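You operate a simulated robot arm through the tools that you are given. There is no shell and no other tool. Be economical: measure what you need, move in short steps, check, and stop when the job is done.

Carry out the task below with a simulated robot arm. There is one attempt and no reset: what you move stays moved.

TASK
Lay the size 38 sole from the drying rack on the shuttle and heat it for 12 seconds.
Fine: it lies on the sole rest, toe to the back; one flash; leave the dial set; the shuttle ends in the middle.

Only the result counts: the job must be done as asked and must still hold three seconds after the hand-in. Knocking over, shifting, dropping, spilling or breaking anything else fails it.

THE ROBOT
A 7-joint arm with a two-finger parallel gripper on a trunk, on a base that drives. Base frame: it is fixed to the floor where the robot stands at the start and does not move with it; the origin is under the middle of the robot, x ahead of it, y to its left, z up; the surface under the hand at the start is at about z = 150.4. Readings come in cm, rad, newtons and seconds.
With the tool pointing down near the work surface it reaches from about 16 to 48 cm from the robot's upright axis, wherever it stands. Its first joint turns from -2.897 to 2.897 rad. Places, roughly: duct gate [70, -40, 90]; flash button [90, 80, 120]; lamp hood [80, 90, 100]; lock handle [90, 140, 120]; power switch [90, 90, 120]; pressure dial [90, 150, 120]; rocker switch [100, -40, 80]; seconds dial [90, 100, 120]; shuttle [80, 120, 90]; sole rest of the shuttle [80, 110, 100]; start button [90, 160, 120]. Payload 1.57 kg.
The tool frame sits at the grasp point between the pads (the TCP): z along the fingers, y along the line on which they close. The tips reach 3 cm beyond it. The gripper opens to 8 cm. The fingers are 1.7 cm wide and 1.2 cm thick; the gripper's body (4 by 8.2 cm) begins 8 cm behind the TCP.
Orientation is that of the tool frame in the base frame, as a unit quaternion [w, x, y, z]. With the fingers straight down and closing along the base's y, the tool's x points along the base's -x, its y along +y and its z along -z.

THE INTERFACE
- The arm moves only by the tool nudge_tool. Its argument "moves" is a list of rows, each an object of numbers (a shift or turn left out is 0, a gripper value left out holds the last): "x", "y", "z": the shift along the base's x, y, z in cm; "ax", "ay", "az": the turn, a rotation vector about the base's x, y, z in rad; "grip": the closure, from 0 (fully open) to 1 (shut). In form: [{"x": .., "y": .., "z": .., "ax": .., "ay": .., "az": .., "grip": ..}, ...]. A call has 1 to 10 rows; each row is the pose to reach, as a shift and turn from the pose commanded when the call began. Each row takes 0.2 s and may step no farther than 5 cm and 0.15 rad from the row before; otherwise, or with a gripper value out of range, the whole call is refused. Where a pose cannot be reached the arm comes as near as it can. A force on the tool above 40 N (or 10 N above the force at the start of the call, whichever is more), or a blocked arm, ends the call early, and 0.2 s more pass. The fingers move at their own pace (about 7.2 cm/s each) and stop on an object; they squeeze with about 43 N. The grip force told is the motor's: it shows also when the fingers shut on nothing. Time passes only in rows, and 0.2 s behind the last, so rows that repeat a pose let the fingers close. It gives the time, the measured TCP pose, the force on the tool (base axes), the opening and the grip force at its end, in the units of the frame above (readings bear some noise), with the torque about the TCP (base axes, N m) and any sound that the robot's microphone picked up.
- Cameras (640 x 400 px; columns grow to the right, rows downward): "scene" is now at [1.25, 13.93, 162.39]; the picture's right is [-0.01, -1.00, 0.00], its down [-0.47, 0.00, -0.88] and it looks along [0.88, -0.01, -0.47] (base axes); focal length 228 px, centre (320, 200). "wrist" rides on the gripper at [7.2, -0.7, -12.2] in the tool frame; the picture's right is [0.09, 1.00, 0.00], its down [-0.84, 0.08, -0.54] and it looks along [-0.54, 0.05, 0.84] (tool axes); focal length 238 px, centre (320, 200). There is no depth. A picture from a camera that has moved, and an enlarged one, comes with that camera's place and axes in the base frame and with its lens.
- snapshot(camera): a new picture of that camera. It takes no simulated time.
- raise_lower(by): slides the trunk up (or, below 0, down) by that many cm; the arm and the scene camera ride with it, the base frame stays. It gives what a move gives, with no picture.
- steer(legs): drives the robot by 1 to 6 legs, each [ahead, left, turn to the left] in cm, cm and rad, along the robot's own axes; the way and the turn of a leg run together, so that a leg with both is an arc; at most 150 cm and 3.142 rad a leg. The arm and the cameras ride along, it lands a little off, and it stops where it bumps. It gives what a move gives.
- pan_tilt(pan, tilt): turns the head with the scene camera to pan (to the left, within 1.501 rad either way) and tilt (down, from -0.506 to 1.204), counted from straight ahead of the robot. It gives what a move gives.
- close_up(camera, box): a new picture of the part [left, top, right, bottom] of that camera's present view, enlarged. It takes no simulated time.
- close_job(): hands the job in; it is judged then, once.

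Work in short steps. Places have to be worked out from the pictures, the camera data and where the tool is seen: move nearer, look again, correct. Check each grasp and each placing, and mend what went wrong. You have 120 turns and 82 pictures in all, those below and enlarged ones among them. Open the gripper and draw the arm clear of the work before you hand the job in, unless the task says otherwise; then end with one line.

The tools are called after "Emit:" by a JSON object that holds its "method" and its "body". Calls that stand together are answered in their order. nudge_tool: Moves the arm, as the interface text tells. Its arguments: {"type":"object","properties":{"moves":{"type":"array"}},"required":["moves"]} The other tools are called the same way: raise_lower (by) slides the trunk up or down; steer (legs) drives the base; pan_tilt (pan, tilt) turns the head that bears the scene camera; snapshot (camera) takes a picture; close_up (camera, box) takes an enlarged picture of a part of a camera's view; close_job () hands the job in.

At the start:

```text
time_s: 0.0
position: [32.49, 7.55, 154.51]
tcp_rot: [0.003, 0.0, 1.0, 0.0]
contact_force: [-0.2, 0.5, -0.4]
wrist_torque: [0.02, -0.02, -0.01]
finger_gap: 7.99
finger_force: 0.0
trunk travel left (down, up): [-41.3, 6.7]
robot x, y, heading: [0.25, -0.16, 0.002]
head pan, tilt: [-0.009, 0.49]
```

scene: 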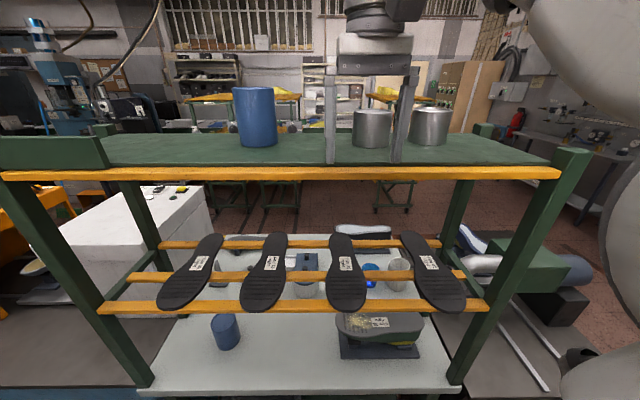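
wrist: 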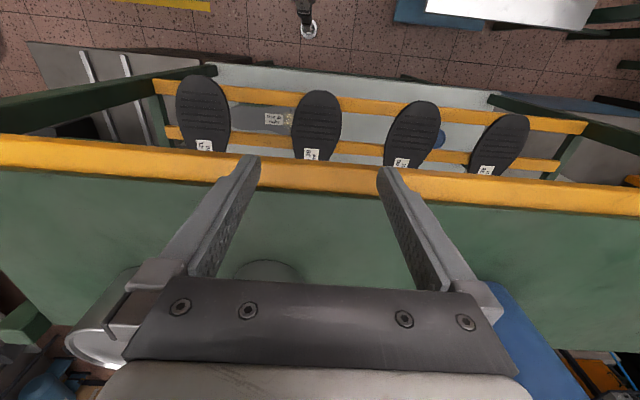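

The rack holds four labelled soles below the top shelf. I'll enlarge the labels and look left toward the lamp machine.

Emit:
{"method": "close_up", "body": {"camera": "scene", "box": [150, 220, 310, 320]}}

Emit:
{"method": "close_up", "body": {"camera": "scene", "box": [320, 220, 480, 320]}}

Emit:
{"method": "pan_tilt", "body": {"pan": 0.9, "tilt": 0.5}}

Emit:
{"method": "snapshot", "body": {"camera": "scene"}}

```text
4.00 times, centred on (230, 270) of scene
camera zoom: at [1.25, 13.93, 162.39], right [-0.01, -1.0, 0.0], down [-0.47, 0.0, -0.88], along [0.88, -0.01, -0.47], focal length 914 px, centre (680, -80)
```

zoom: 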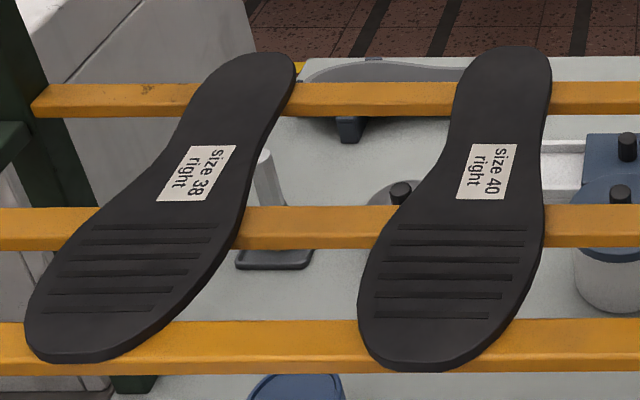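

```text
4.00 times, centred on (400, 270) of scene
camera zoom: at [1.25, 13.93, 162.39], right [-0.01, -1.0, 0.0], down [-0.47, 0.0, -0.88], along [0.88, -0.01, -0.47], focal length 914 px, centre (0, -80)
```

zoom: 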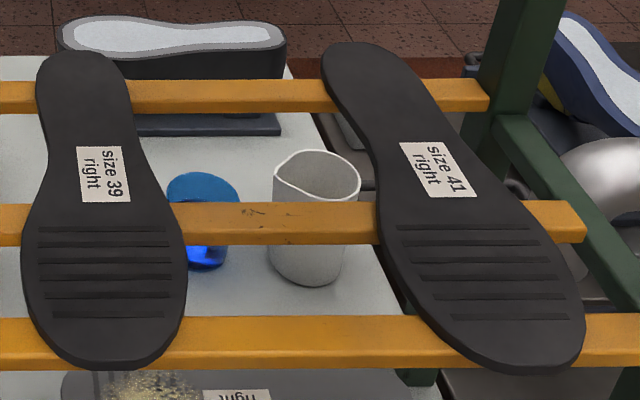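

```text
time_s: 1.2
position: [32.46, 7.6, 154.52]
tcp_rot: [0.002, 0.0, 1.0, 0.0]
contact_force: [0.1, -0.4, -1.0]
wrist_torque: [0.03, 0.03, -0.02]
finger_gap: 8.01
finger_force: 0.1
trunk travel left (down, up): [-41.3, 6.7]
robot x, y, heading: [-0.23, -0.09, -0.004]
head pan, tilt: [0.901, 0.499]
```

```text
77 pictures are left
camera scene: at [-2.21, 21.14, 162.31], right [0.78, -0.62, 0.0], down [-0.3, -0.37, -0.88], along [0.55, 0.69, -0.48], focal length 228 px, centre (320, 200)
```

scene: 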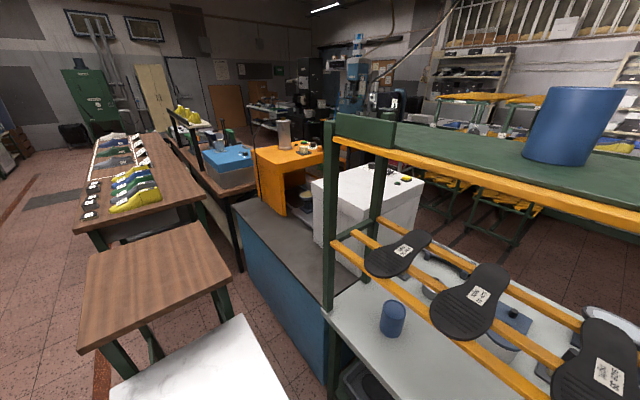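

The leftmost sole is size 38, toe (wide end) toward me. Enlarge the machine area.

Emit:
{"method": "close_up", "body": {"camera": "scene", "box": [230, 110, 430, 235]}}

```text
3.20 times, centred on (330, 172) of scene
camera zoom: at [-2.21, 21.14, 162.31], right [0.78, -0.62, 0.0], down [-0.3, -0.37, -0.88], along [0.55, 0.69, -0.48], focal length 731 px, centre (288, 288)
```

zoom: 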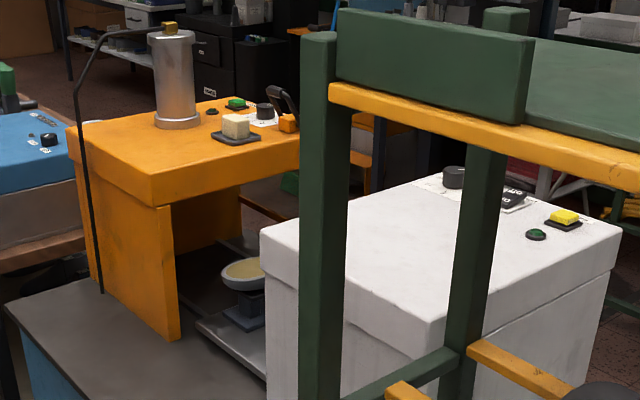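

Reading labels in both views puts the size-38 label at about (43.3, 42.8, 122.6). I need to know the floor layout to the left, so I look down there and behind.

Emit:
{"method": "pan_tilt", "body": {"pan": 1.45, "tilt": 0.8}}

Emit:
{"method": "snapshot", "body": {"camera": "scene"}}

Emit:
{"method": "pan_tilt", "body": {"pan": 0.5, "tilt": 1.0}}

Emit:
{"method": "snapshot", "body": {"camera": "scene"}}

```text
time_s: 2.2
position: [32.42, 7.58, 154.57]
tcp_rot: [0.002, 0.0, 1.0, 0.0]
contact_force: [0.0, -0.4, 0.1]
wrist_torque: [0.01, 0.01, 0.05]
finger_gap: 7.99
finger_force: 0.1
trunk travel left (down, up): [-41.3, 6.7]
robot x, y, heading: [0.21, -0.22, 0.003]
head pan, tilt: [1.45, 0.799]
```

```text
75 pictures are left
camera scene: at [-6.89, 22.02, 159.72], right [0.99, -0.12, 0.0], down [-0.09, -0.71, -0.7], along [0.08, 0.69, -0.72], focal length 228 px, centre (320, 200)
```

scene: 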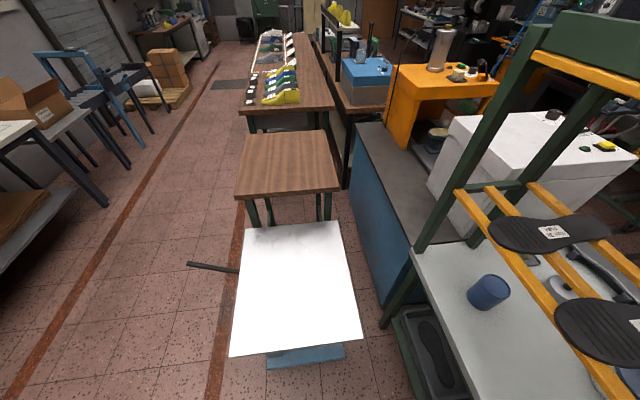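

```text
time_s: 3.4
position: [32.44, 7.63, 154.57]
tcp_rot: [0.002, 0.0, 1.0, 0.0]
contact_force: [0.8, 0.3, -1.2]
wrist_torque: [0.02, 0.03, -0.02]
finger_gap: 7.99
finger_force: 0.0
trunk travel left (down, up): [-41.3, 6.7]
robot x, y, heading: [-0.1, -0.05, 0.002]
head pan, tilt: [0.499, 1.0]
```

```text
74 pictures are left
camera scene: at [-1.76, 17.35, 158.2], right [0.48, -0.88, 0.0], down [-0.74, -0.4, -0.54], along [0.47, 0.26, -0.84], focal length 228 px, centre (320, 200)
```

scene: 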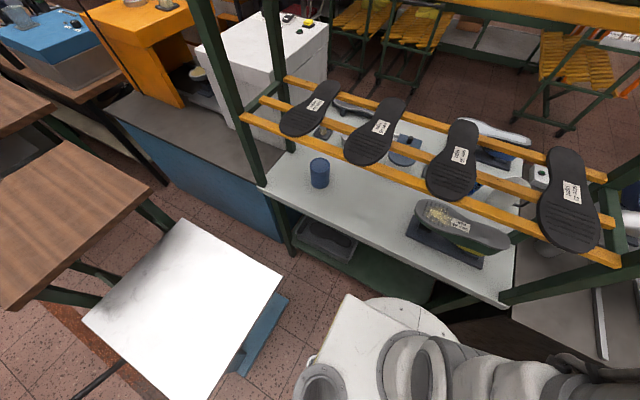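

The passage in front of the bench looks narrow. I look to the right and ahead to see ways around.

Emit:
{"method": "pan_tilt", "body": {"pan": -0.9, "tilt": 0.6}}

Emit:
{"method": "snapshot", "body": {"camera": "scene"}}

Emit:
{"method": "pan_tilt", "body": {"pan": -1.5, "tilt": 0.7}}

Emit:
{"method": "snapshot", "body": {"camera": "scene"}}

```text
time_s: 4.9
position: [32.42, 7.64, 154.55]
tcp_rot: [0.002, 0.0, 1.0, 0.0]
contact_force: [-0.6, 0.1, 0.1]
wrist_torque: [-0.01, 0.01, -0.01]
finger_gap: 8.0
finger_force: 0.1
trunk travel left (down, up): [-41.3, 6.7]
robot x, y, heading: [0.02, 0.01, 0.0]
head pan, tilt: [-0.901, 0.6]
```

```text
73 pictures are left
camera scene: at [-2.38, 7.09, 161.4], right [-0.78, -0.62, 0.0], down [-0.35, 0.44, -0.82], along [0.51, -0.65, -0.57], focal length 228 px, centre (320, 200)
```

scene: 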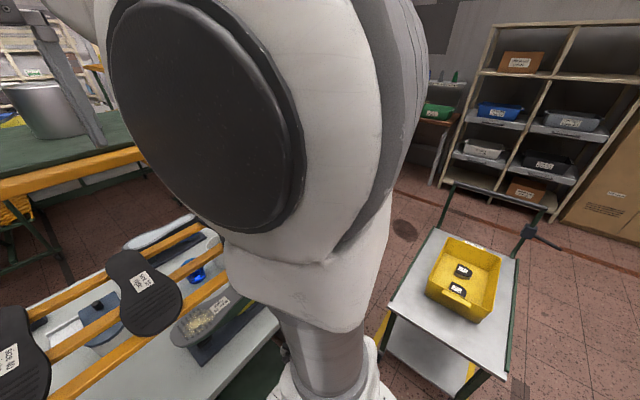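

```text
time_s: 5.9
position: [32.42, 7.6, 154.51]
tcp_rot: [0.001, 0.0, 1.0, -0.001]
contact_force: [0.8, -1.0, 0.4]
wrist_torque: [-0.02, 0.01, -0.02]
finger_gap: 8.01
finger_force: 0.1
trunk travel left (down, up): [-41.3, 6.7]
robot x, y, heading: [0.28, -0.08, 0.0]
head pan, tilt: [-1.499, 0.7]
```

```text
72 pictures are left
camera scene: at [-7.26, 5.54, 160.54], right [-1.0, -0.07, 0.0], down [-0.05, 0.64, -0.77], along [0.06, -0.76, -0.64], focal length 228 px, centre (320, 200)
```

scene: 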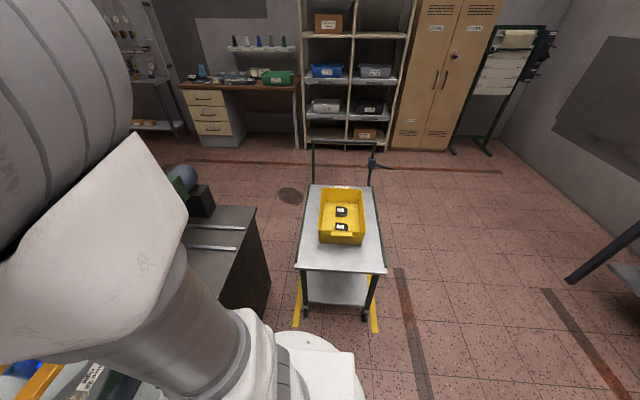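

There's open floor behind me and behind the grinder bench. I check the machine's panel text orientation to tell which side is its front.

Emit:
{"method": "pan_tilt", "body": {"pan": 0.75, "tilt": 0.35}}

Emit:
{"method": "close_up", "body": {"camera": "scene", "box": [240, 140, 400, 240]}}

```text
time_s: 8.0
position: [32.4, 7.68, 154.66]
tcp_rot: [0.002, 0.0, 1.0, 0.0]
contact_force: [-0.6, -0.6, 0.7]
wrist_torque: [-0.01, 0.02, -0.01]
finger_gap: 8.0
finger_force: 0.1
trunk travel left (down, up): [-41.3, 6.7]
robot x, y, heading: [0.06, 0.46, 0.0]
head pan, tilt: [0.75, 0.351]
```

```text
4.00 times, centred on (320, 190) of scene
camera zoom: at [-1.06, 20.36, 163.68], right [0.68, -0.73, 0.0], down [-0.25, -0.23, -0.94], along [0.69, 0.64, -0.34], focal length 914 px, centre (320, 240)
```

zoom: 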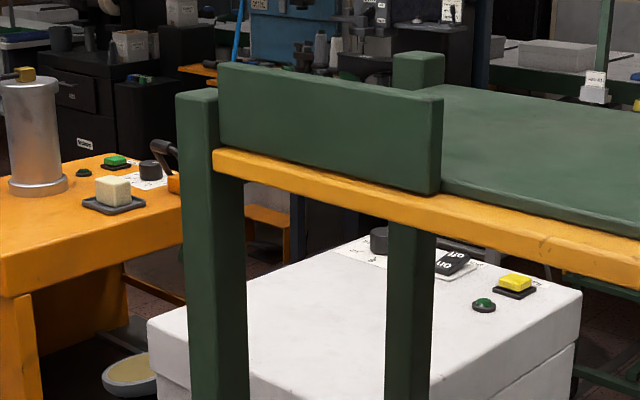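

Emit:
{"method": "close_up", "body": {"camera": "scene", "box": [325, 190, 381, 225]}}

```text
11.43 times, centred on (353, 208) of scene
camera zoom: at [-1.06, 20.36, 163.68], right [0.68, -0.73, 0.0], down [-0.25, -0.23, -0.94], along [0.69, 0.64, -0.34], focal length 2610 px, centre (-57, 114)
```

zoom: 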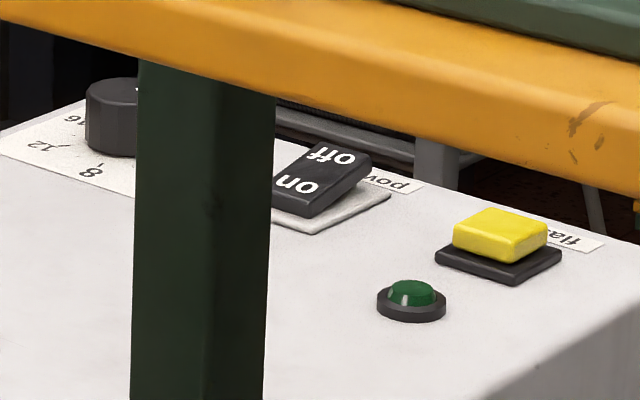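

From here the panel texts read upside-down, so the operator's side is +x and "back" is −x, where the sole's toe already points. I'll drive around behind the benches, first backing out.

Emit:
{"method": "steer", "body": {"legs": [[-62, 0, 0]]}}

Emit:
{"method": "pan_tilt", "body": {"pan": -0.75, "tilt": 0.5}}

Emit:
{"method": "snapshot", "body": {"camera": "scene"}}

Emit:
{"method": "pan_tilt", "body": {"pan": -1.5, "tilt": 0.6}}

Emit:
{"method": "snapshot", "body": {"camera": "scene"}}

```text
time_s: 12.6
position: [-29.59, 7.61, 154.5]
tcp_rot: [0.002, 0.007, 1.0, 0.0]
contact_force: [-0.1, -0.6, -0.2]
wrist_torque: [0.01, 0.01, 0.0]
finger_gap: 8.0
finger_force: 0.0
trunk travel left (down, up): [-41.3, 6.7]
robot x, y, heading: [-62.13, 0.35, -0.016]
head pan, tilt: [0.75, 0.351]
```

```text
time_s: 14.2
position: [-29.65, 7.51, 154.7]
tcp_rot: [0.0, 0.007, 1.0, 0.0]
contact_force: [0.4, 0.4, -1.1]
wrist_torque: [-0.02, -0.02, -0.01]
finger_gap: 7.99
finger_force: 0.0
trunk travel left (down, up): [-41.3, 6.7]
robot x, y, heading: [-62.12, 0.33, -0.012]
head pan, tilt: [-0.75, 0.499]
```

```text
69 pictures are left
camera scene: at [-63.28, 8.26, 162.31], right [-0.69, -0.72, 0.0], down [-0.35, 0.33, -0.88], along [0.63, -0.61, -0.48], focal length 228 px, centre (320, 200)
```

scene: 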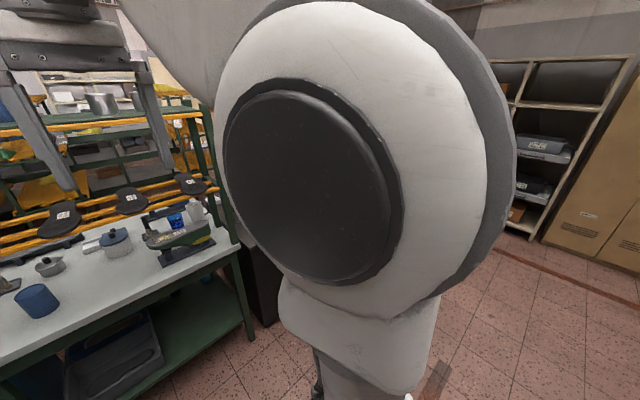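

```text
time_s: 15.3
position: [-29.55, 7.65, 154.46]
tcp_rot: [0.001, 0.008, 1.0, 0.0]
contact_force: [-0.5, -0.5, 0.1]
wrist_torque: [0.04, -0.01, -0.03]
finger_gap: 7.98
finger_force: 0.0
trunk travel left (down, up): [-41.3, 6.7]
robot x, y, heading: [-62.08, 0.45, -0.016]
head pan, tilt: [-1.499, 0.6]
```

```text
68 pictures are left
camera scene: at [-69.34, 5.73, 161.4], right [-1.0, -0.06, 0.0], down [-0.03, 0.56, -0.83], along [0.05, -0.82, -0.56], focal length 228 px, centre (320, 200)
```

scene: 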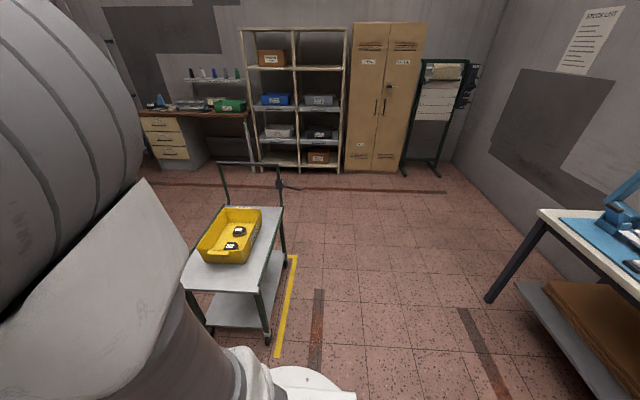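

The trolley's near edge is at x≈−32; I back a bit more, slide right past it, then look ahead.

Emit:
{"method": "steer", "body": {"legs": [[-25, 0, 0.016], [0, -150, 0], [0, -40, 0]]}}

Emit:
{"method": "pan_tilt", "body": {"pan": 0.3, "tilt": 0.45}}

Emit:
{"method": "snapshot", "body": {"camera": "scene"}}

```text
time_s: 31.8
position: [-49.19, -182.68, 154.51]
tcp_rot: [0.0, -0.021, 1.0, 0.0]
contact_force: [-0.2, -0.1, -0.5]
wrist_torque: [-0.01, -0.03, -0.02]
finger_gap: 8.02
finger_force: 0.0
trunk travel left (down, up): [-41.3, 6.7]
robot x, y, heading: [-81.87, -192.04, 0.041]
head pan, tilt: [-1.499, 0.6]
```

```text
time_s: 33.6
position: [-49.28, -182.84, 154.72]
tcp_rot: [0.001, -0.021, 1.0, 0.0]
contact_force: [-0.1, 0.8, -0.3]
wrist_torque: [0.01, 0.02, 0.0]
finger_gap: 7.98
finger_force: 0.1
trunk travel left (down, up): [-41.3, 6.7]
robot x, y, heading: [-81.34, -191.61, 0.041]
head pan, tilt: [0.3, 0.45]
```

```text
67 pictures are left
camera scene: at [-81.18, -174.92, 162.76], right [0.33, -0.94, 0.0], down [-0.41, -0.15, -0.9], along [0.85, 0.3, -0.44], focal length 228 px, centre (320, 200)
```

scene: 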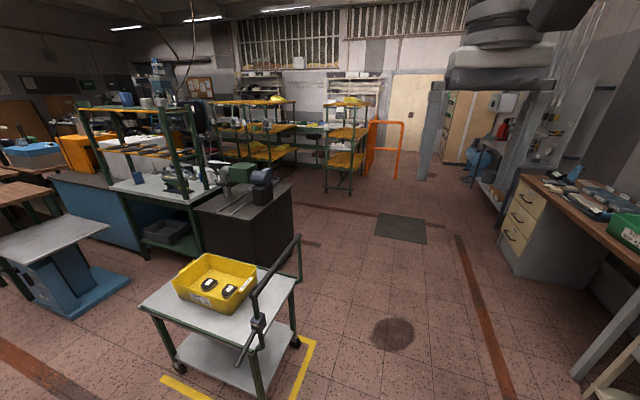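

The floor ahead and the aisle behind the benches (x≈110–230) are clear. I drive forward to x≈165, then left.

Emit:
{"method": "steer", "body": {"legs": [[125, 0, -0.041], [121, 0, 0], [0, 120, 0]]}}

Emit:
{"method": "pan_tilt", "body": {"pan": 1.4, "tilt": 0.5}}

Emit:
{"method": "snapshot", "body": {"camera": "scene"}}

```text
time_s: 58.5
position: [197.69, -62.81, 154.54]
tcp_rot: [0.002, -0.004, 1.0, 0.0]
contact_force: [-0.3, -0.8, 0.1]
wrist_torque: [0.0, 0.02, 0.01]
finger_gap: 7.98
finger_force: 0.0
trunk travel left (down, up): [-41.3, 6.7]
robot x, y, heading: [165.23, -70.54, 0.003]
head pan, tilt: [0.3, 0.45]
```

```text
time_s: 59.9
position: [197.84, -62.85, 154.6]
tcp_rot: [0.001, -0.003, 1.0, 0.001]
contact_force: [0.2, -0.2, 0.1]
wrist_torque: [0.01, 0.03, 0.03]
finger_gap: 8.0
finger_force: 0.1
trunk travel left (down, up): [-41.3, 6.7]
robot x, y, heading: [165.54, -70.83, 0.002]
head pan, tilt: [1.4, 0.499]
```

```text
66 pictures are left
camera scene: at [158.88, -47.64, 162.31], right [0.99, -0.17, 0.0], down [-0.08, -0.47, -0.88], along [0.15, 0.87, -0.48], focal length 228 px, centre (320, 200)
```

scene: 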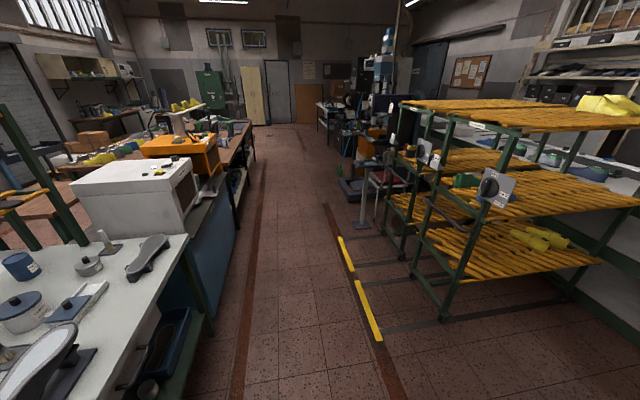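

The aisle is about 1 m wide. I turn here to face the machine side and slide along toward the machine for a first inspection and to set power and dial.

Emit:
{"method": "steer", "body": {"legs": [[0, 0, 3.14], [0, -125, 0], [0, -50, 0]]}}

Emit:
{"method": "pan_tilt", "body": {"pan": 0.0, "tilt": 0.65}}

Emit:
{"method": "snapshot", "body": {"camera": "scene"}}

```text
time_s: 83.5
position: [131.25, 100.21, 154.6]
tcp_rot: [0.0, 1.0, 0.002, -0.002]
contact_force: [0.0, -0.2, 0.6]
wrist_torque: [-0.01, 0.04, 0.01]
finger_gap: 7.99
finger_force: 0.0
trunk travel left (down, up): [-41.3, 6.7]
robot x, y, heading: [163.78, 107.91, -3.137]
head pan, tilt: [1.4, 0.499]
```

```text
time_s: 85.1
position: [131.4, 100.18, 154.45]
tcp_rot: [0.0, 1.0, 0.002, -0.002]
contact_force: [-0.6, 0.3, -0.5]
wrist_torque: [-0.01, 0.02, 0.02]
finger_gap: 7.99
finger_force: 0.0
trunk travel left (down, up): [-41.3, 6.7]
robot x, y, heading: [163.96, 108.3, -3.138]
head pan, tilt: [0.0, 0.649]
```

```text
65 pictures are left
camera scene: at [163.27, 93.93, 160.97], right [-0.01, 1.0, 0.0], down [0.6, 0.0, -0.8], along [-0.8, -0.01, -0.6], focal length 228 px, centre (320, 200)
```

scene: 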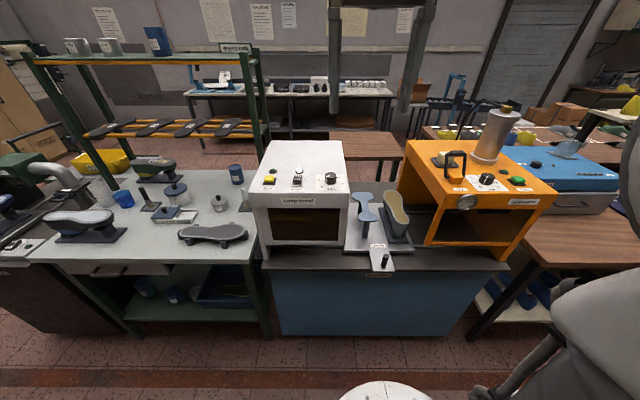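

The operator's front indeed faces me. I zoom on the shuttle and panels.

Emit:
{"method": "close_up", "body": {"camera": "scene", "box": [330, 175, 426, 235]}}

Emit:
{"method": "close_up", "body": {"camera": "scene", "box": [244, 135, 372, 215]}}

Emit:
{"method": "close_up", "body": {"camera": "scene", "box": [330, 220, 426, 280]}}

```text
6.67 times, centred on (378, 205) of scene
camera zoom: at [163.27, 93.93, 160.97], right [-0.01, 1.0, 0.0], down [0.6, 0.0, -0.8], along [-0.8, -0.01, -0.6], focal length 1523 px, centre (-67, 167)
```

zoom: 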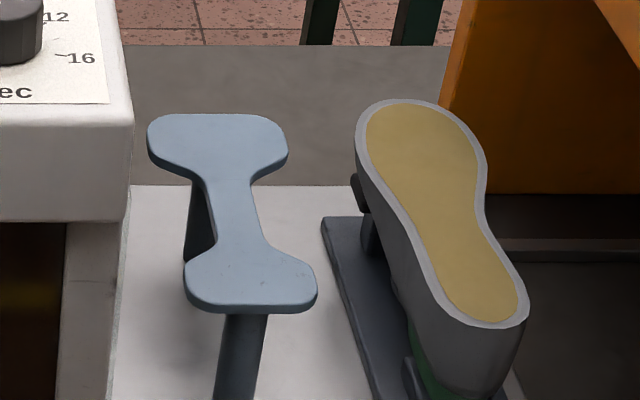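

```text
5.00 times, centred on (308, 175) of scene
camera zoom: at [163.27, 93.93, 160.97], right [-0.01, 1.0, 0.0], down [0.6, 0.0, -0.8], along [-0.8, -0.01, -0.6], focal length 1142 px, centre (380, 325)
```

zoom: 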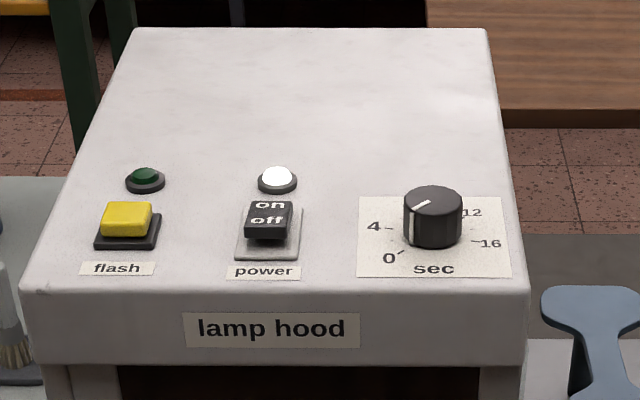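

```text
6.67 times, centred on (378, 250) of scene
camera zoom: at [163.27, 93.93, 160.97], right [-0.01, 1.0, 0.0], down [0.6, 0.0, -0.8], along [-0.8, -0.01, -0.6], focal length 1523 px, centre (-67, -133)
```

zoom: 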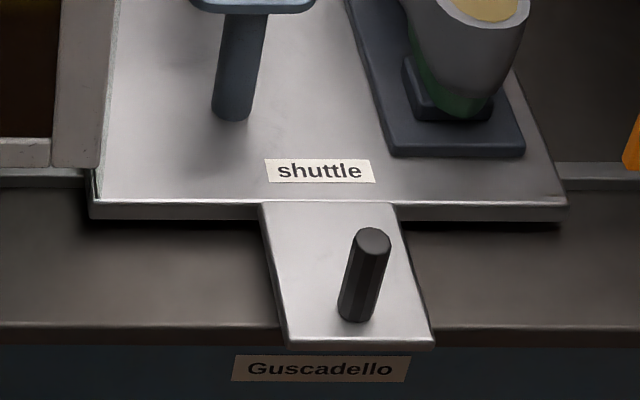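

Sole rest is wider at the back, confirming toe toward −x. I look down at my base versus the bench to see how close I may drive.

Emit:
{"method": "pan_tilt", "body": {"pan": 0.0, "tilt": 1.2}}

Emit:
{"method": "snapshot", "body": {"camera": "scene"}}

```text
time_s: 86.0
position: [131.36, 100.22, 154.51]
tcp_rot: [0.0, 1.0, 0.003, -0.001]
contact_force: [-1.3, -0.7, -0.3]
wrist_torque: [0.03, 0.01, 0.0]
finger_gap: 7.98
finger_force: 0.1
trunk travel left (down, up): [-41.3, 6.7]
robot x, y, heading: [163.77, 107.88, -3.134]
head pan, tilt: [0.0, 1.201]
```

```text
61 pictures are left
camera scene: at [166.35, 93.96, 156.95], right [-0.01, 1.0, 0.0], down [0.93, 0.01, -0.36], along [-0.36, 0.0, -0.93], focal length 228 px, centre (320, 200)
```

scene: 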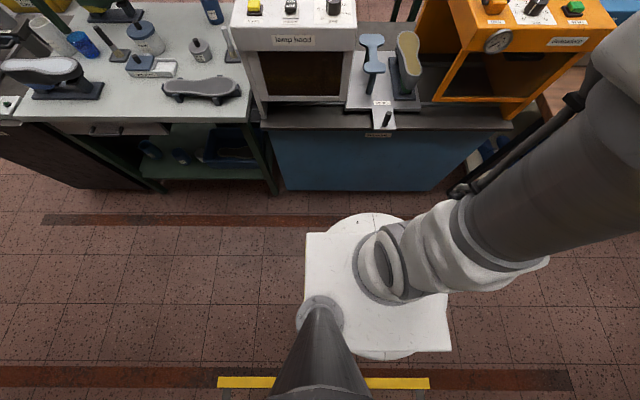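

The base disc has ~38 cm radius and the bench panel is recessed at x≈95, so I can advance to about x=140.

Emit:
{"method": "steer", "body": {"legs": [[22, 8, 0]]}}

Emit:
{"method": "snapshot", "body": {"camera": "scene"}}

Emit:
{"method": "snapshot", "body": {"camera": "wrist"}}

```text
time_s: 88.1
position: [109.39, 92.46, 154.48]
tcp_rot: [0.0, 1.0, 0.0, 0.0]
contact_force: [0.5, 0.5, 0.3]
wrist_torque: [-0.01, -0.02, 0.0]
finger_gap: 7.99
finger_force: 0.1
trunk travel left (down, up): [-41.3, 6.7]
robot x, y, heading: [141.67, 100.33, -3.143]
head pan, tilt: [0.0, 1.201]
```

```text
60 pictures are left
camera scene: at [144.33, 86.19, 156.94], right [0.0, 1.0, 0.0], down [0.93, 0.0, -0.36], along [-0.36, 0.0, -0.93], focal length 228 px, centre (320, 200)
```

scene: 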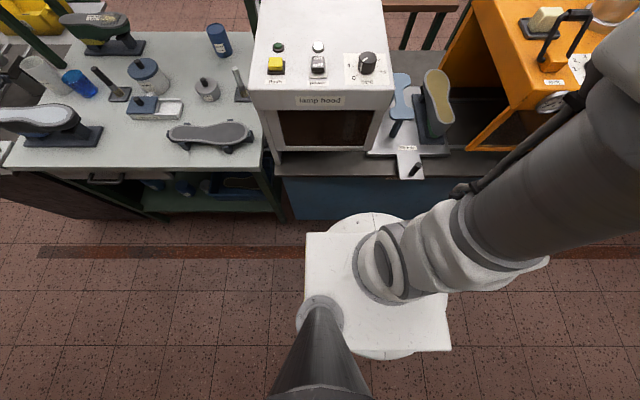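

```text
59 pictures are left
camera wrist: at [116.58, 93.14, 166.81], right [0.09, -1.0, 0.0], down [-0.84, -0.08, 0.54], along [-0.54, -0.05, -0.84], focal length 238 px, centre (320, 200)
```

wrist: 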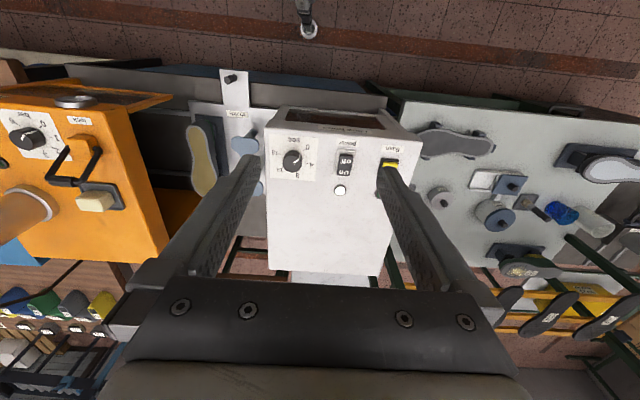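

I enlarge the dial and power switch in the wrist view.

Emit:
{"method": "close_up", "body": {"camera": "wrist", "box": [260, 120, 420, 220]}}

Emit:
{"method": "close_up", "body": {"camera": "scene", "box": [250, 30, 410, 130]}}

```text
4.00 times, centred on (340, 170) of wrist
camera zoom: at [116.58, 93.14, 166.81], right [0.09, -1.0, 0.0], down [-0.84, -0.08, 0.54], along [-0.54, -0.05, -0.84], focal length 953 px, centre (240, 320)
```

zoom: 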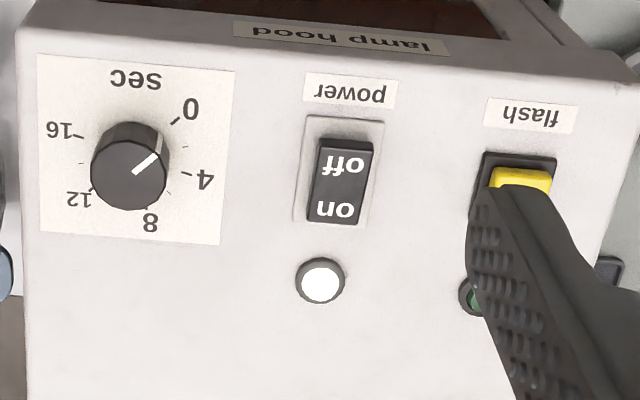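

```text
4.00 times, centred on (330, 80) of scene
camera zoom: at [144.33, 86.19, 156.94], right [0.0, 1.0, 0.0], down [0.93, 0.0, -0.36], along [-0.36, 0.0, -0.93], focal length 914 px, centre (280, 680)
```

zoom: 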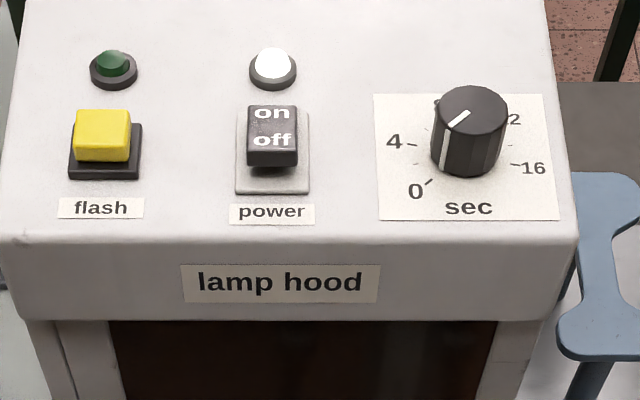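

Power is already on (white lamp lit, "on" side pressed). Dial: 15°/s, 0 at −135°, 12 at +45°, pointer at 0, so the knob at (95.2, 97.2, top 119.7) needs half a turn clockwise. I approach above it with the hand yawed.

Emit:
{"method": "nudge_tool", "body": {"moves": [{"x": -2, "y": 0.7, "z": -3.5, "az": 0.11}, {"x": -4, "y": 1.4, "z": -7, "az": 0.22}, {"x": -6, "y": 2, "z": -10.5, "az": 0.33}, {"x": -8, "y": 2.7, "z": -14, "az": 0.45}, {"x": -10, "y": 3.4, "z": -17.5, "az": 0.56}, {"x": -12, "y": 4.1, "z": -21, "az": 0.67}, {"x": -14.2, "y": 4.75, "z": -24.5, "az": 0.785}]}}

Emit:
{"method": "snapshot", "body": {"camera": "wrist"}}

Emit:
{"method": "snapshot", "body": {"camera": "scene"}}

```text
time_s: 89.7
position: [95.06, 97.4, 129.89]
tcp_rot: [0.001, 0.923, 0.384, -0.002]
contact_force: [0.0, 0.2, 0.3]
wrist_torque: [0.03, 0.02, 0.02]
finger_gap: 8.0
finger_force: 0.0
trunk travel left (down, up): [-41.3, 6.7]
robot x, y, heading: [141.76, 100.36, -3.146]
head pan, tilt: [0.0, 1.201]
```

```text
56 pictures are left
camera wrist: at [99.74, 102.87, 142.26], right [0.77, -0.64, 0.0], down [-0.53, -0.65, 0.54], along [-0.35, -0.42, -0.84], focal length 238 px, centre (320, 200)
```

wrist: 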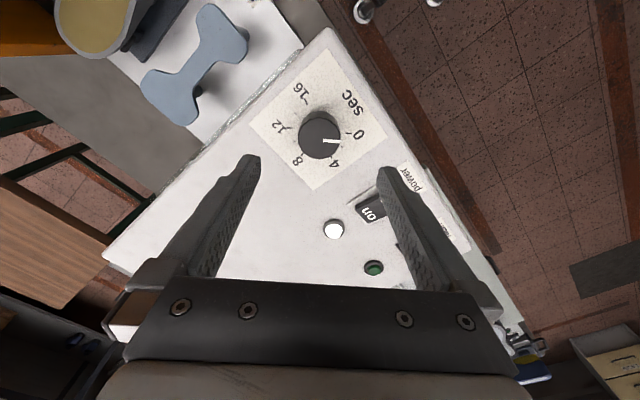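

```text
55 pictures are left
camera scene: at [144.32, 86.21, 156.94], right [0.0, 1.0, 0.0], down [0.93, 0.0, -0.36], along [-0.36, 0.0, -0.93], focal length 228 px, centre (320, 200)
```

scene: 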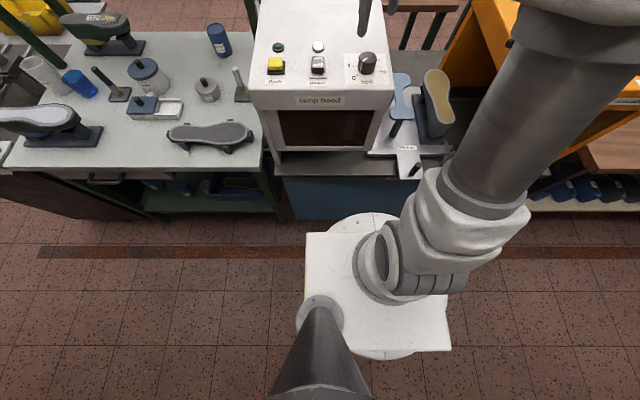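

Knob refined to (94.9, 97.1). Descend so the tips are just above the panel, and close.

Emit:
{"method": "nudge_tool", "body": {"moves": [{"x": -0.1, "y": -0.25, "z": -4.6}, {"x": -0.1, "y": -0.25, "z": -9.0}, {"x": -0.1, "y": -0.25, "z": -9.0, "grip": 1}, {"x": -0.1, "y": -0.25, "z": -9.0, "grip": 1}, {"x": -0.1, "y": -0.25, "z": -9.0, "grip": 1}]}}

```text
time_s: 90.9
position: [94.75, 97.21, 121.01]
tcp_rot: [0.0, 0.924, 0.382, -0.001]
contact_force: [-11.9, 9.4, -2.1]
wrist_torque: [0.04, 0.67, 0.02]
finger_gap: 4.13
finger_force: 42.7
trunk travel left (down, up): [-41.3, 6.7]
robot x, y, heading: [141.63, 100.23, -3.139]
head pan, tilt: [0.0, 1.201]
```

Gripped (4.1 cm knob). Turn clockwise 1.5 rad.

Emit:
{"method": "nudge_tool", "body": {"moves": [{"x": -0.1, "y": 0.08, "az": -0.15}, {"x": -0.15, "y": 0.1, "az": -0.3}, {"x": -0.15, "y": 0.1, "az": -0.45}, {"x": -0.15, "y": 0.1, "az": -0.6}, {"x": -0.15, "y": 0.1, "az": -0.75}, {"x": -0.15, "y": 0.1, "az": -0.9}, {"x": -0.15, "y": 0.1, "az": -1.05}, {"x": -0.15, "y": 0.1, "az": -1.2}, {"x": -0.15, "y": 0.1, "az": -1.35}, {"x": -0.15, "y": 0.1, "az": -1.5}]}}

```text
time_s: 93.1
position: [94.72, 97.22, 121.14]
tcp_rot: [0.001, 0.937, -0.35, -0.002]
contact_force: [-13.2, 4.7, 7.5]
wrist_torque: [0.89, 0.59, -0.03]
finger_gap: 4.13
finger_force: 45.2
trunk travel left (down, up): [-41.3, 6.7]
robot x, y, heading: [142.02, 99.84, -3.136]
head pan, tilt: [0.0, 1.201]
```

Turned. Open, raise a bit, and look at the knob.

Emit:
{"method": "nudge_tool", "body": {"moves": [{"grip": 0}, {"grip": 0}, {"grip": 0}, {"z": 5, "grip": 0}]}}

Emit:
{"method": "close_up", "body": {"camera": "wrist", "box": [240, 60, 400, 160]}}

```text
time_s: 94.1
position: [94.91, 96.94, 126.33]
tcp_rot: [0.0, 0.937, -0.35, -0.001]
contact_force: [0.6, 0.6, 0.7]
wrist_torque: [-0.01, 0.0, 0.02]
finger_gap: 7.99
finger_force: 0.1
trunk travel left (down, up): [-41.3, 6.7]
robot x, y, heading: [141.92, 100.46, -3.14]
head pan, tilt: [0.0, 1.201]
```

```text
4.00 times, centred on (320, 110) of wrist
camera zoom: at [100.85, 92.69, 138.5], right [-0.58, -0.81, 0.0], down [-0.68, 0.49, 0.54], along [-0.44, 0.32, -0.84], focal length 953 px, centre (320, 560)
```

zoom: 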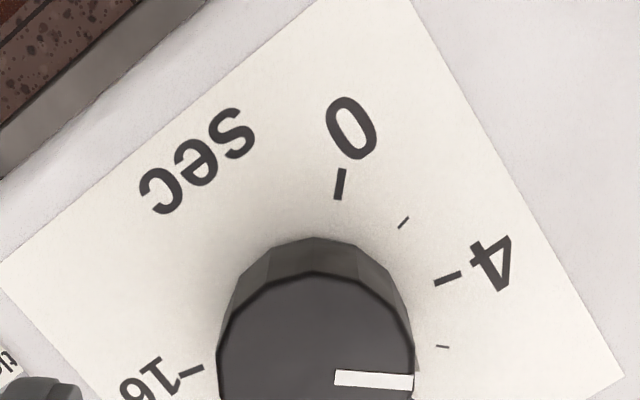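

Pointer is now near 5.7. Rotate back above the knob, re-descend and regrip.

Emit:
{"method": "nudge_tool", "body": {"moves": [{"az": 0.15}, {"az": 0.3}, {"az": 0.45}, {"az": 0.6}, {"az": 0.75}, {"az": 0.9}, {"az": 1.05}, {"az": 1.2}, {"az": 1.35}, {"az": 1.5}]}}

Emit:
{"method": "nudge_tool", "body": {"moves": [{"z": -4.9, "x": -0.1, "y": 0.1, "az": 0.05}, {"z": -5.0, "x": -0.1, "y": 0.1, "az": 0.05}, {"z": -5.0, "x": -0.1, "y": 0.1, "az": 0.05, "grip": 1}, {"z": -5.0, "x": -0.1, "y": 0.1, "az": 0.05, "grip": 1}, {"z": -5.0, "x": -0.1, "y": 0.1, "az": 0.05, "grip": 1}]}}

Emit:
{"method": "nudge_tool", "body": {"moves": [{"az": -0.15}, {"az": -0.3}, {"az": -0.45}, {"az": -0.6}, {"az": -0.75}, {"az": -0.9}, {"az": -1.05}, {"az": -1.2}, {"az": -1.35}, {"az": -1.5}]}}

Emit:
{"method": "nudge_tool", "body": {"moves": [{"az": -0.05}, {"az": -0.05, "grip": 0}, {"az": -0.05, "grip": 0}, {"az": -0.05, "grip": 0}, {"az": -0.05, "z": 5, "grip": 0}]}}

Emit:
{"method": "close_up", "body": {"camera": "wrist", "box": [240, 80, 400, 180]}}

```text
time_s: 96.3
position: [94.83, 97.09, 126.04]
tcp_rot: [0.0, 0.923, 0.384, -0.001]
contact_force: [-0.3, -0.5, 0.5]
wrist_torque: [0.02, 0.04, 0.0]
finger_gap: 8.01
finger_force: 0.0
trunk travel left (down, up): [-41.3, 6.7]
robot x, y, heading: [142.1, 99.92, -3.142]
head pan, tilt: [0.0, 1.201]
```

```text
time_s: 97.5
position: [94.77, 97.12, 121.09]
tcp_rot: [0.002, 0.914, 0.406, -0.001]
contact_force: [3.2, -2.4, -3.9]
wrist_torque: [-0.02, 0.51, 0.01]
finger_gap: 4.14
finger_force: 43.3
trunk travel left (down, up): [-41.3, 6.7]
robot x, y, heading: [142.04, 100.16, -3.142]
head pan, tilt: [0.0, 1.201]
```

```text
time_s: 99.7
position: [94.77, 97.26, 121.06]
tcp_rot: [0.0, 0.945, -0.327, -0.003]
contact_force: [-0.7, -2.7, 3.3]
wrist_torque: [0.39, -0.13, -0.01]
finger_gap: 4.14
finger_force: 44.5
trunk travel left (down, up): [-41.3, 6.7]
robot x, y, heading: [141.81, 100.31, -3.143]
head pan, tilt: [0.0, 1.201]
```

```text
time_s: 100.9
position: [94.85, 97.04, 126.1]
tcp_rot: [0.0, 0.937, -0.35, -0.001]
contact_force: [-0.8, 0.3, 0.7]
wrist_torque: [0.03, 0.01, -0.01]
finger_gap: 7.99
finger_force: 0.0
trunk travel left (down, up): [-41.3, 6.7]
robot x, y, heading: [142.36, 100.16, -3.137]
head pan, tilt: [0.0, 1.201]
```

```text
4.00 times, centred on (320, 130) of wrist
camera zoom: at [100.73, 92.72, 138.25], right [-0.58, -0.81, 0.0], down [-0.68, 0.49, 0.54], along [-0.44, 0.32, -0.84], focal length 953 px, centre (320, 480)
```

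zoom: 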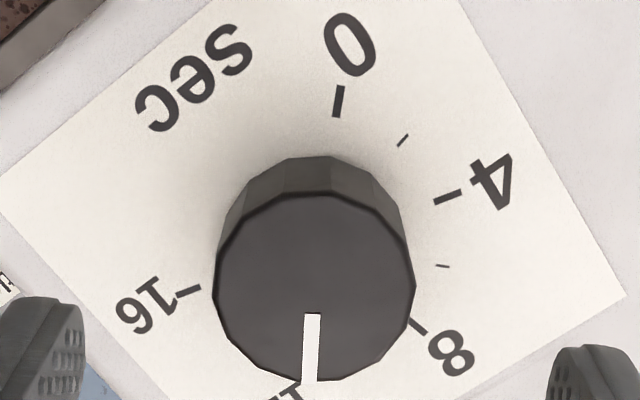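

Pointer at ≈39°, i.e. ≈11.6 s. Regrip and turn another 0.1 rad, then verify from farther off.

Emit:
{"method": "nudge_tool", "body": {"moves": [{"z": -5}, {"z": -5, "grip": 1}, {"z": -5, "grip": 1}, {"z": -5, "grip": 1}, {"z": -5, "az": -0.05}, {"z": -5, "az": -0.1}, {"z": -5, "az": -0.1}, {"z": -5, "az": -0.1, "grip": 0}, {"z": -5, "az": -0.1, "grip": 0}, {"z": -5, "az": -0.1, "grip": 0}]}}

Emit:
{"method": "nudge_tool", "body": {"moves": [{"z": 4, "az": 0.1, "grip": 0}, {"z": 8, "az": 0.2}, {"z": 12, "az": 0.3}, {"z": 12, "az": 0.45}, {"z": 12, "az": 0.6}, {"z": 12, "az": 0.72}]}}

Emit:
{"method": "close_up", "body": {"camera": "wrist", "box": [260, 90, 372, 160]}}

Emit:
{"method": "close_up", "body": {"camera": "scene", "box": [330, 40, 410, 90]}}

```text
time_s: 103.1
position: [94.72, 97.01, 121.14]
tcp_rot: [-0.001, 0.918, -0.396, -0.002]
contact_force: [-0.4, -0.7, -0.2]
wrist_torque: [-0.01, -0.02, -0.02]
finger_gap: 8.0
finger_force: 0.1
trunk travel left (down, up): [-41.3, 6.7]
robot x, y, heading: [141.73, 100.17, -3.139]
head pan, tilt: [0.0, 1.201]
```

```text
time_s: 104.5
position: [94.72, 97.25, 133.16]
tcp_rot: [0.0, 0.999, -0.046, -0.002]
contact_force: [-0.2, 0.6, -0.4]
wrist_torque: [0.02, 0.01, 0.01]
finger_gap: 8.0
finger_force: 0.0
trunk travel left (down, up): [-41.3, 6.7]
robot x, y, heading: [141.66, 100.41, -3.139]
head pan, tilt: [0.0, 1.201]
```

```text
5.71 times, centred on (316, 125) of wrist
camera zoom: at [102.1, 97.2, 145.36], right [0.0, -1.0, 0.0], down [-0.84, 0.0, 0.54], along [-0.54, 0.0, -0.84], focal length 1362 px, centre (343, 629)
```

zoom: 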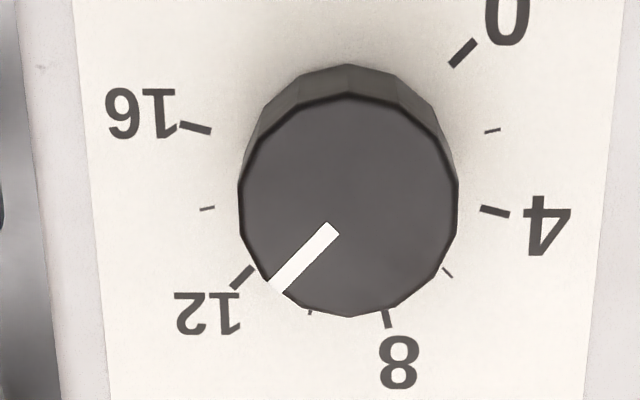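

```text
8.00 times, centred on (370, 65) of scene
camera zoom: at [144.36, 86.2, 156.94], right [0.0, 1.0, 0.0], down [0.93, 0.0, -0.36], along [-0.36, 0.0, -0.93], focal length 1827 px, centre (-80, 1280)
```

zoom: 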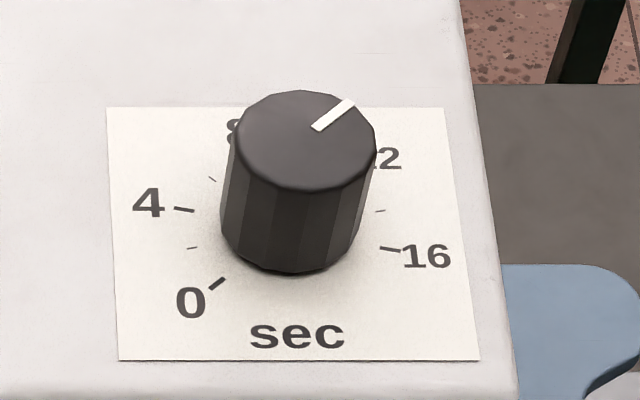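

Dial reads 12. Now a reach test above the sole rest (≈(84.6, 113, 98)).

Emit:
{"method": "nudge_tool", "body": {"moves": [{"x": -2, "y": 3.2}, {"x": -4, "y": 6.4}, {"x": -6, "y": 9.6}, {"x": -8, "y": 12.8}, {"x": -10, "y": 16}, {"x": -10, "y": 16, "z": -4}]}}

Emit:
{"method": "snapshot", "body": {"camera": "wrist"}}

```text
time_s: 105.9
position: [84.8, 113.31, 129.01]
tcp_rot: [0.001, 0.999, -0.046, -0.002]
contact_force: [0.2, -0.5, -0.3]
wrist_torque: [0.0, -0.03, 0.01]
finger_gap: 7.97
finger_force: 0.0
trunk travel left (down, up): [-41.3, 6.7]
robot x, y, heading: [141.67, 99.95, -3.139]
head pan, tilt: [0.0, 1.201]
```

```text
50 pictures are left
camera wrist: at [92.09, 113.27, 141.35], right [0.0, -1.0, 0.0], down [-0.84, 0.0, 0.54], along [-0.54, 0.0, -0.84], focal length 238 px, centre (320, 200)
```

wrist: 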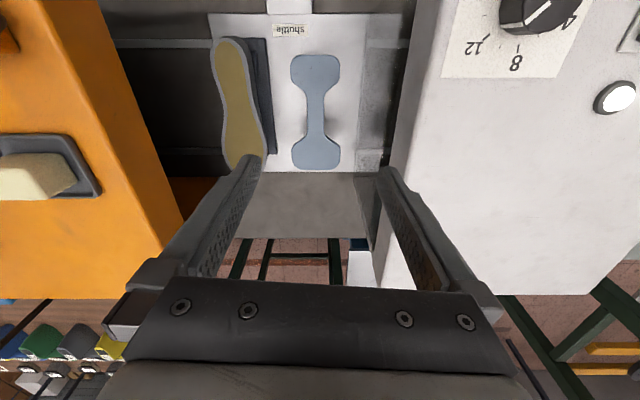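

Reach is fine; rest top spans x≈72–91 at y≈114, z≈97. Now I retract the arm and go back for the sole, facing +x at the rack front.

Emit:
{"method": "nudge_tool", "body": {"moves": [{"z": 5}, {"z": 10}, {"x": 3, "y": -2.5, "z": 12}, {"x": 6, "y": -5, "z": 14}, {"x": 9, "y": -8, "z": 16}, {"x": 12, "y": -11, "z": 18}, {"x": 15, "y": -14, "z": 20}, {"x": 18, "y": -17, "z": 22}, {"x": 21, "y": -19, "z": 24}, {"x": 24.4, "y": -21, "z": 25.5}]}}

Emit:
{"method": "steer", "body": {"legs": [[-23, 0, 0], [0, 130, 0], [0, 130, 0], [0, 30, 0], [110, 0, 0], [140, 0, 0]]}}

```text
time_s: 108.1
position: [109.45, 92.02, 154.46]
tcp_rot: [-0.001, 0.999, -0.047, -0.002]
contact_force: [0.1, 0.2, 0.6]
wrist_torque: [0.0, 0.04, -0.02]
finger_gap: 8.0
finger_force: 0.1
trunk travel left (down, up): [-41.3, 6.7]
robot x, y, heading: [141.36, 99.86, -3.144]
head pan, tilt: [0.0, 1.201]
```

```text
time_s: 147.7
position: [-116.13, -195.18, 154.47]
tcp_rot: [0.0, 0.998, -0.062, -0.001]
contact_force: [-0.3, -0.3, 0.1]
wrist_torque: [0.01, 0.0, 0.01]
finger_gap: 7.99
finger_force: 0.2
trunk travel left (down, up): [-41.3, 6.7]
robot x, y, heading: [-83.37, -188.23, 3.112]
head pan, tilt: [0.0, 1.201]
```

Now slide to the rack front and turn to face it.

Emit:
{"method": "steer", "body": {"legs": [[0, -100, 0], [0, -95, 0], [0, 0, -3.112], [50, 0, 0]]}}

Emit:
{"method": "pan_tilt", "body": {"pan": 0.5, "tilt": 0.7}}

Emit:
{"method": "snapshot", "body": {"camera": "scene"}}

```text
time_s: 175.9
position: [1.69, 17.72, 154.42]
tcp_rot: [0.002, 0.028, 1.0, -0.001]
contact_force: [0.1, 0.2, 0.7]
wrist_torque: [-0.02, 0.01, 0.02]
finger_gap: 8.05
finger_force: 0.1
trunk travel left (down, up): [-41.3, 6.7]
robot x, y, heading: [-30.71, 8.62, 0.036]
head pan, tilt: [0.0, 1.201]
```

```text
time_s: 176.8
position: [1.77, 17.67, 154.46]
tcp_rot: [0.001, 0.028, 1.0, -0.001]
contact_force: [0.8, -0.1, 0.3]
wrist_torque: [-0.01, 0.02, -0.02]
finger_gap: 7.98
finger_force: 0.1
trunk travel left (down, up): [-41.3, 6.7]
robot x, y, heading: [-30.76, 8.62, 0.033]
head pan, tilt: [0.499, 0.7]
```

```text
49 pictures are left
camera scene: at [-31.55, 26.45, 160.53], right [0.51, -0.86, 0.0], down [-0.55, -0.33, -0.76], along [0.66, 0.39, -0.64], focal length 228 px, centre (320, 200)
```

scene: 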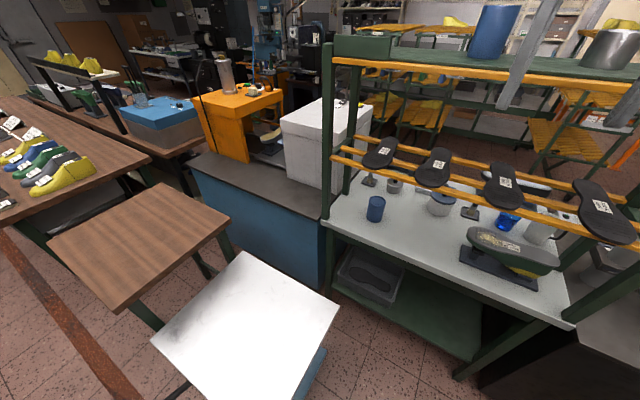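

I ready the arm here in the open: lower the trunk, then flip the hand about z so the wrist camera will be above the fingers when tilted forward.

Emit:
{"method": "raise_lower", "body": {"by": -22}}

Emit:
{"method": "nudge_tool", "body": {"moves": [{"az": 0.15}, {"az": 0.3}, {"az": 0.45}, {"az": 0.6}, {"az": 0.75}, {"az": 0.9}, {"az": 1.05}, {"az": 1.2}, {"az": 1.35}, {"az": 1.5}]}}

Emit:
{"method": "nudge_tool", "body": {"moves": [{"az": 0.15}, {"az": 0.3}, {"az": 0.45}, {"az": 0.6}, {"az": 0.75}, {"az": 0.9}, {"az": 1.05}, {"az": 1.2}, {"az": 1.35}, {"az": 1.5}]}}

```text
time_s: 179.1
position: [1.81, 17.62, 132.57]
tcp_rot: [0.003, 0.027, 1.0, 0.001]
contact_force: [-0.6, 0.6, -0.2]
wrist_torque: [-0.01, 0.01, 0.0]
finger_gap: 8.04
finger_force: 0.0
trunk travel left (down, up): [-19.3, 28.7]
robot x, y, heading: [-30.31, 8.5, 0.034]
head pan, tilt: [0.499, 0.7]
```

```text
time_s: 181.3
position: [1.68, 17.77, 132.55]
tcp_rot: [0.002, -0.662, 0.75, 0.001]
contact_force: [-0.9, 0.4, 0.3]
wrist_torque: [0.01, -0.02, 0.01]
finger_gap: 8.01
finger_force: 0.0
trunk travel left (down, up): [-19.3, 28.7]
robot x, y, heading: [-30.66, 8.75, 0.039]
head pan, tilt: [0.499, 0.7]
```

```text
time_s: 183.5
position: [1.8, 17.74, 132.45]
tcp_rot: [0.0, 0.995, -0.098, 0.0]
contact_force: [-0.4, -0.2, 0.2]
wrist_torque: [0.01, 0.02, 0.02]
finger_gap: 8.03
finger_force: 0.1
trunk travel left (down, up): [-19.3, 28.7]
robot x, y, heading: [-30.51, 7.98, 0.036]
head pan, tilt: [0.499, 0.7]
```

Flip works. Now square the yaw, then tilt the fingers forward to 40° below horizontal while extending a little.

Emit:
{"method": "nudge_tool", "body": {"moves": [{"az": 0.1, "x": 3}, {"az": 0.196, "x": 6}]}}

Emit:
{"method": "nudge_tool", "body": {"moves": [{"ay": -0.12, "x": 1}, {"ay": -0.24, "x": 2, "y": 1}, {"ay": -0.36, "x": 3, "y": 2}, {"ay": -0.48, "x": 4, "y": 3}, {"ay": -0.6, "x": 5, "y": 4}, {"ay": -0.73, "x": 6, "y": 5}, {"ay": -0.87, "x": 7, "y": 6}]}}

Emit:
{"method": "steer", "body": {"legs": [[10, -9, -0.035]]}}

Emit:
{"method": "snapshot", "body": {"camera": "wrist"}}

Emit:
{"method": "snapshot", "body": {"camera": "scene"}}

```text
time_s: 184.1
position: [7.77, 17.63, 131.74]
tcp_rot: [0.0, 1.0, 0.0, 0.0]
contact_force: [-0.8, -0.3, -0.2]
wrist_torque: [-0.01, -0.02, -0.02]
finger_gap: 7.98
finger_force: 0.0
out of reach, approached as far as the arm can: row 1, 2
trunk travel left (down, up): [-19.3, 28.7]
robot x, y, heading: [-30.13, 8.21, 0.035]
head pan, tilt: [0.499, 0.7]
```

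```text
time_s: 185.7
position: [14.65, 23.89, 131.69]
tcp_rot: [0.0, 0.907, -0.002, 0.422]
contact_force: [-0.2, 0.5, -0.2]
wrist_torque: [0.0, 0.02, 0.0]
finger_gap: 8.01
finger_force: 0.0
trunk travel left (down, up): [-19.3, 28.7]
robot x, y, heading: [-30.55, 8.51, 0.042]
head pan, tilt: [0.499, 0.7]
```

```text
time_s: 187.1
position: [25.07, 13.4, 131.71]
tcp_rot: [0.007, 0.907, -0.017, 0.42]
contact_force: [0.5, -0.2, -0.5]
wrist_torque: [-0.03, 0.01, 0.01]
finger_gap: 7.97
finger_force: 0.0
trunk travel left (down, up): [-19.3, 28.7]
robot x, y, heading: [-20.45, -0.53, 0.004]
head pan, tilt: [0.499, 0.7]
```

```text
48 pictures are left
camera wrist: at [20.45, 14.13, 145.14], right [0.02, -1.0, 0.07], down [-0.96, -0.04, -0.29], along [0.29, -0.06, -0.96], focal length 238 px, centre (320, 200)
```

wrist: 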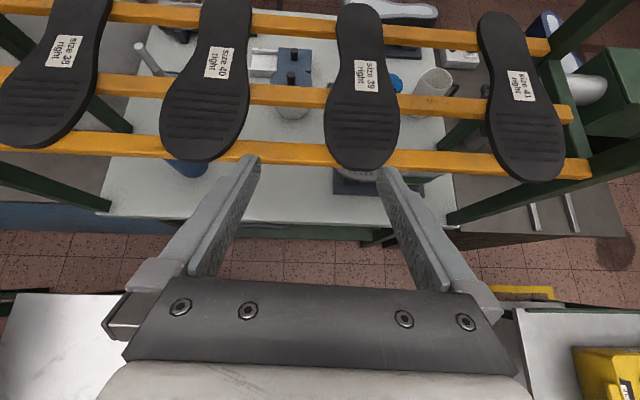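

```text
47 pictures are left
camera scene: at [-20.99, 17.63, 138.54], right [0.48, -0.88, 0.0], down [-0.56, -0.31, -0.76], along [0.67, 0.37, -0.64], focal length 228 px, centre (320, 200)
```

scene: 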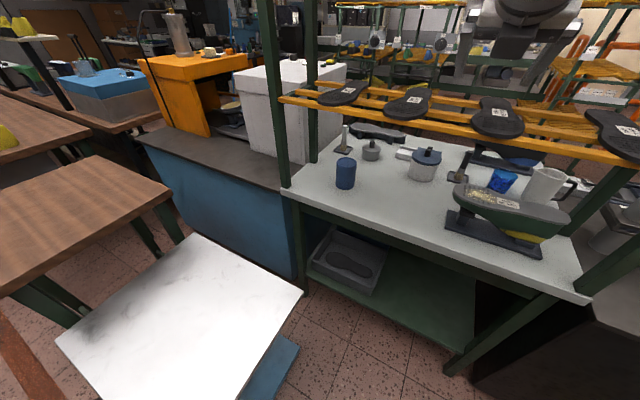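

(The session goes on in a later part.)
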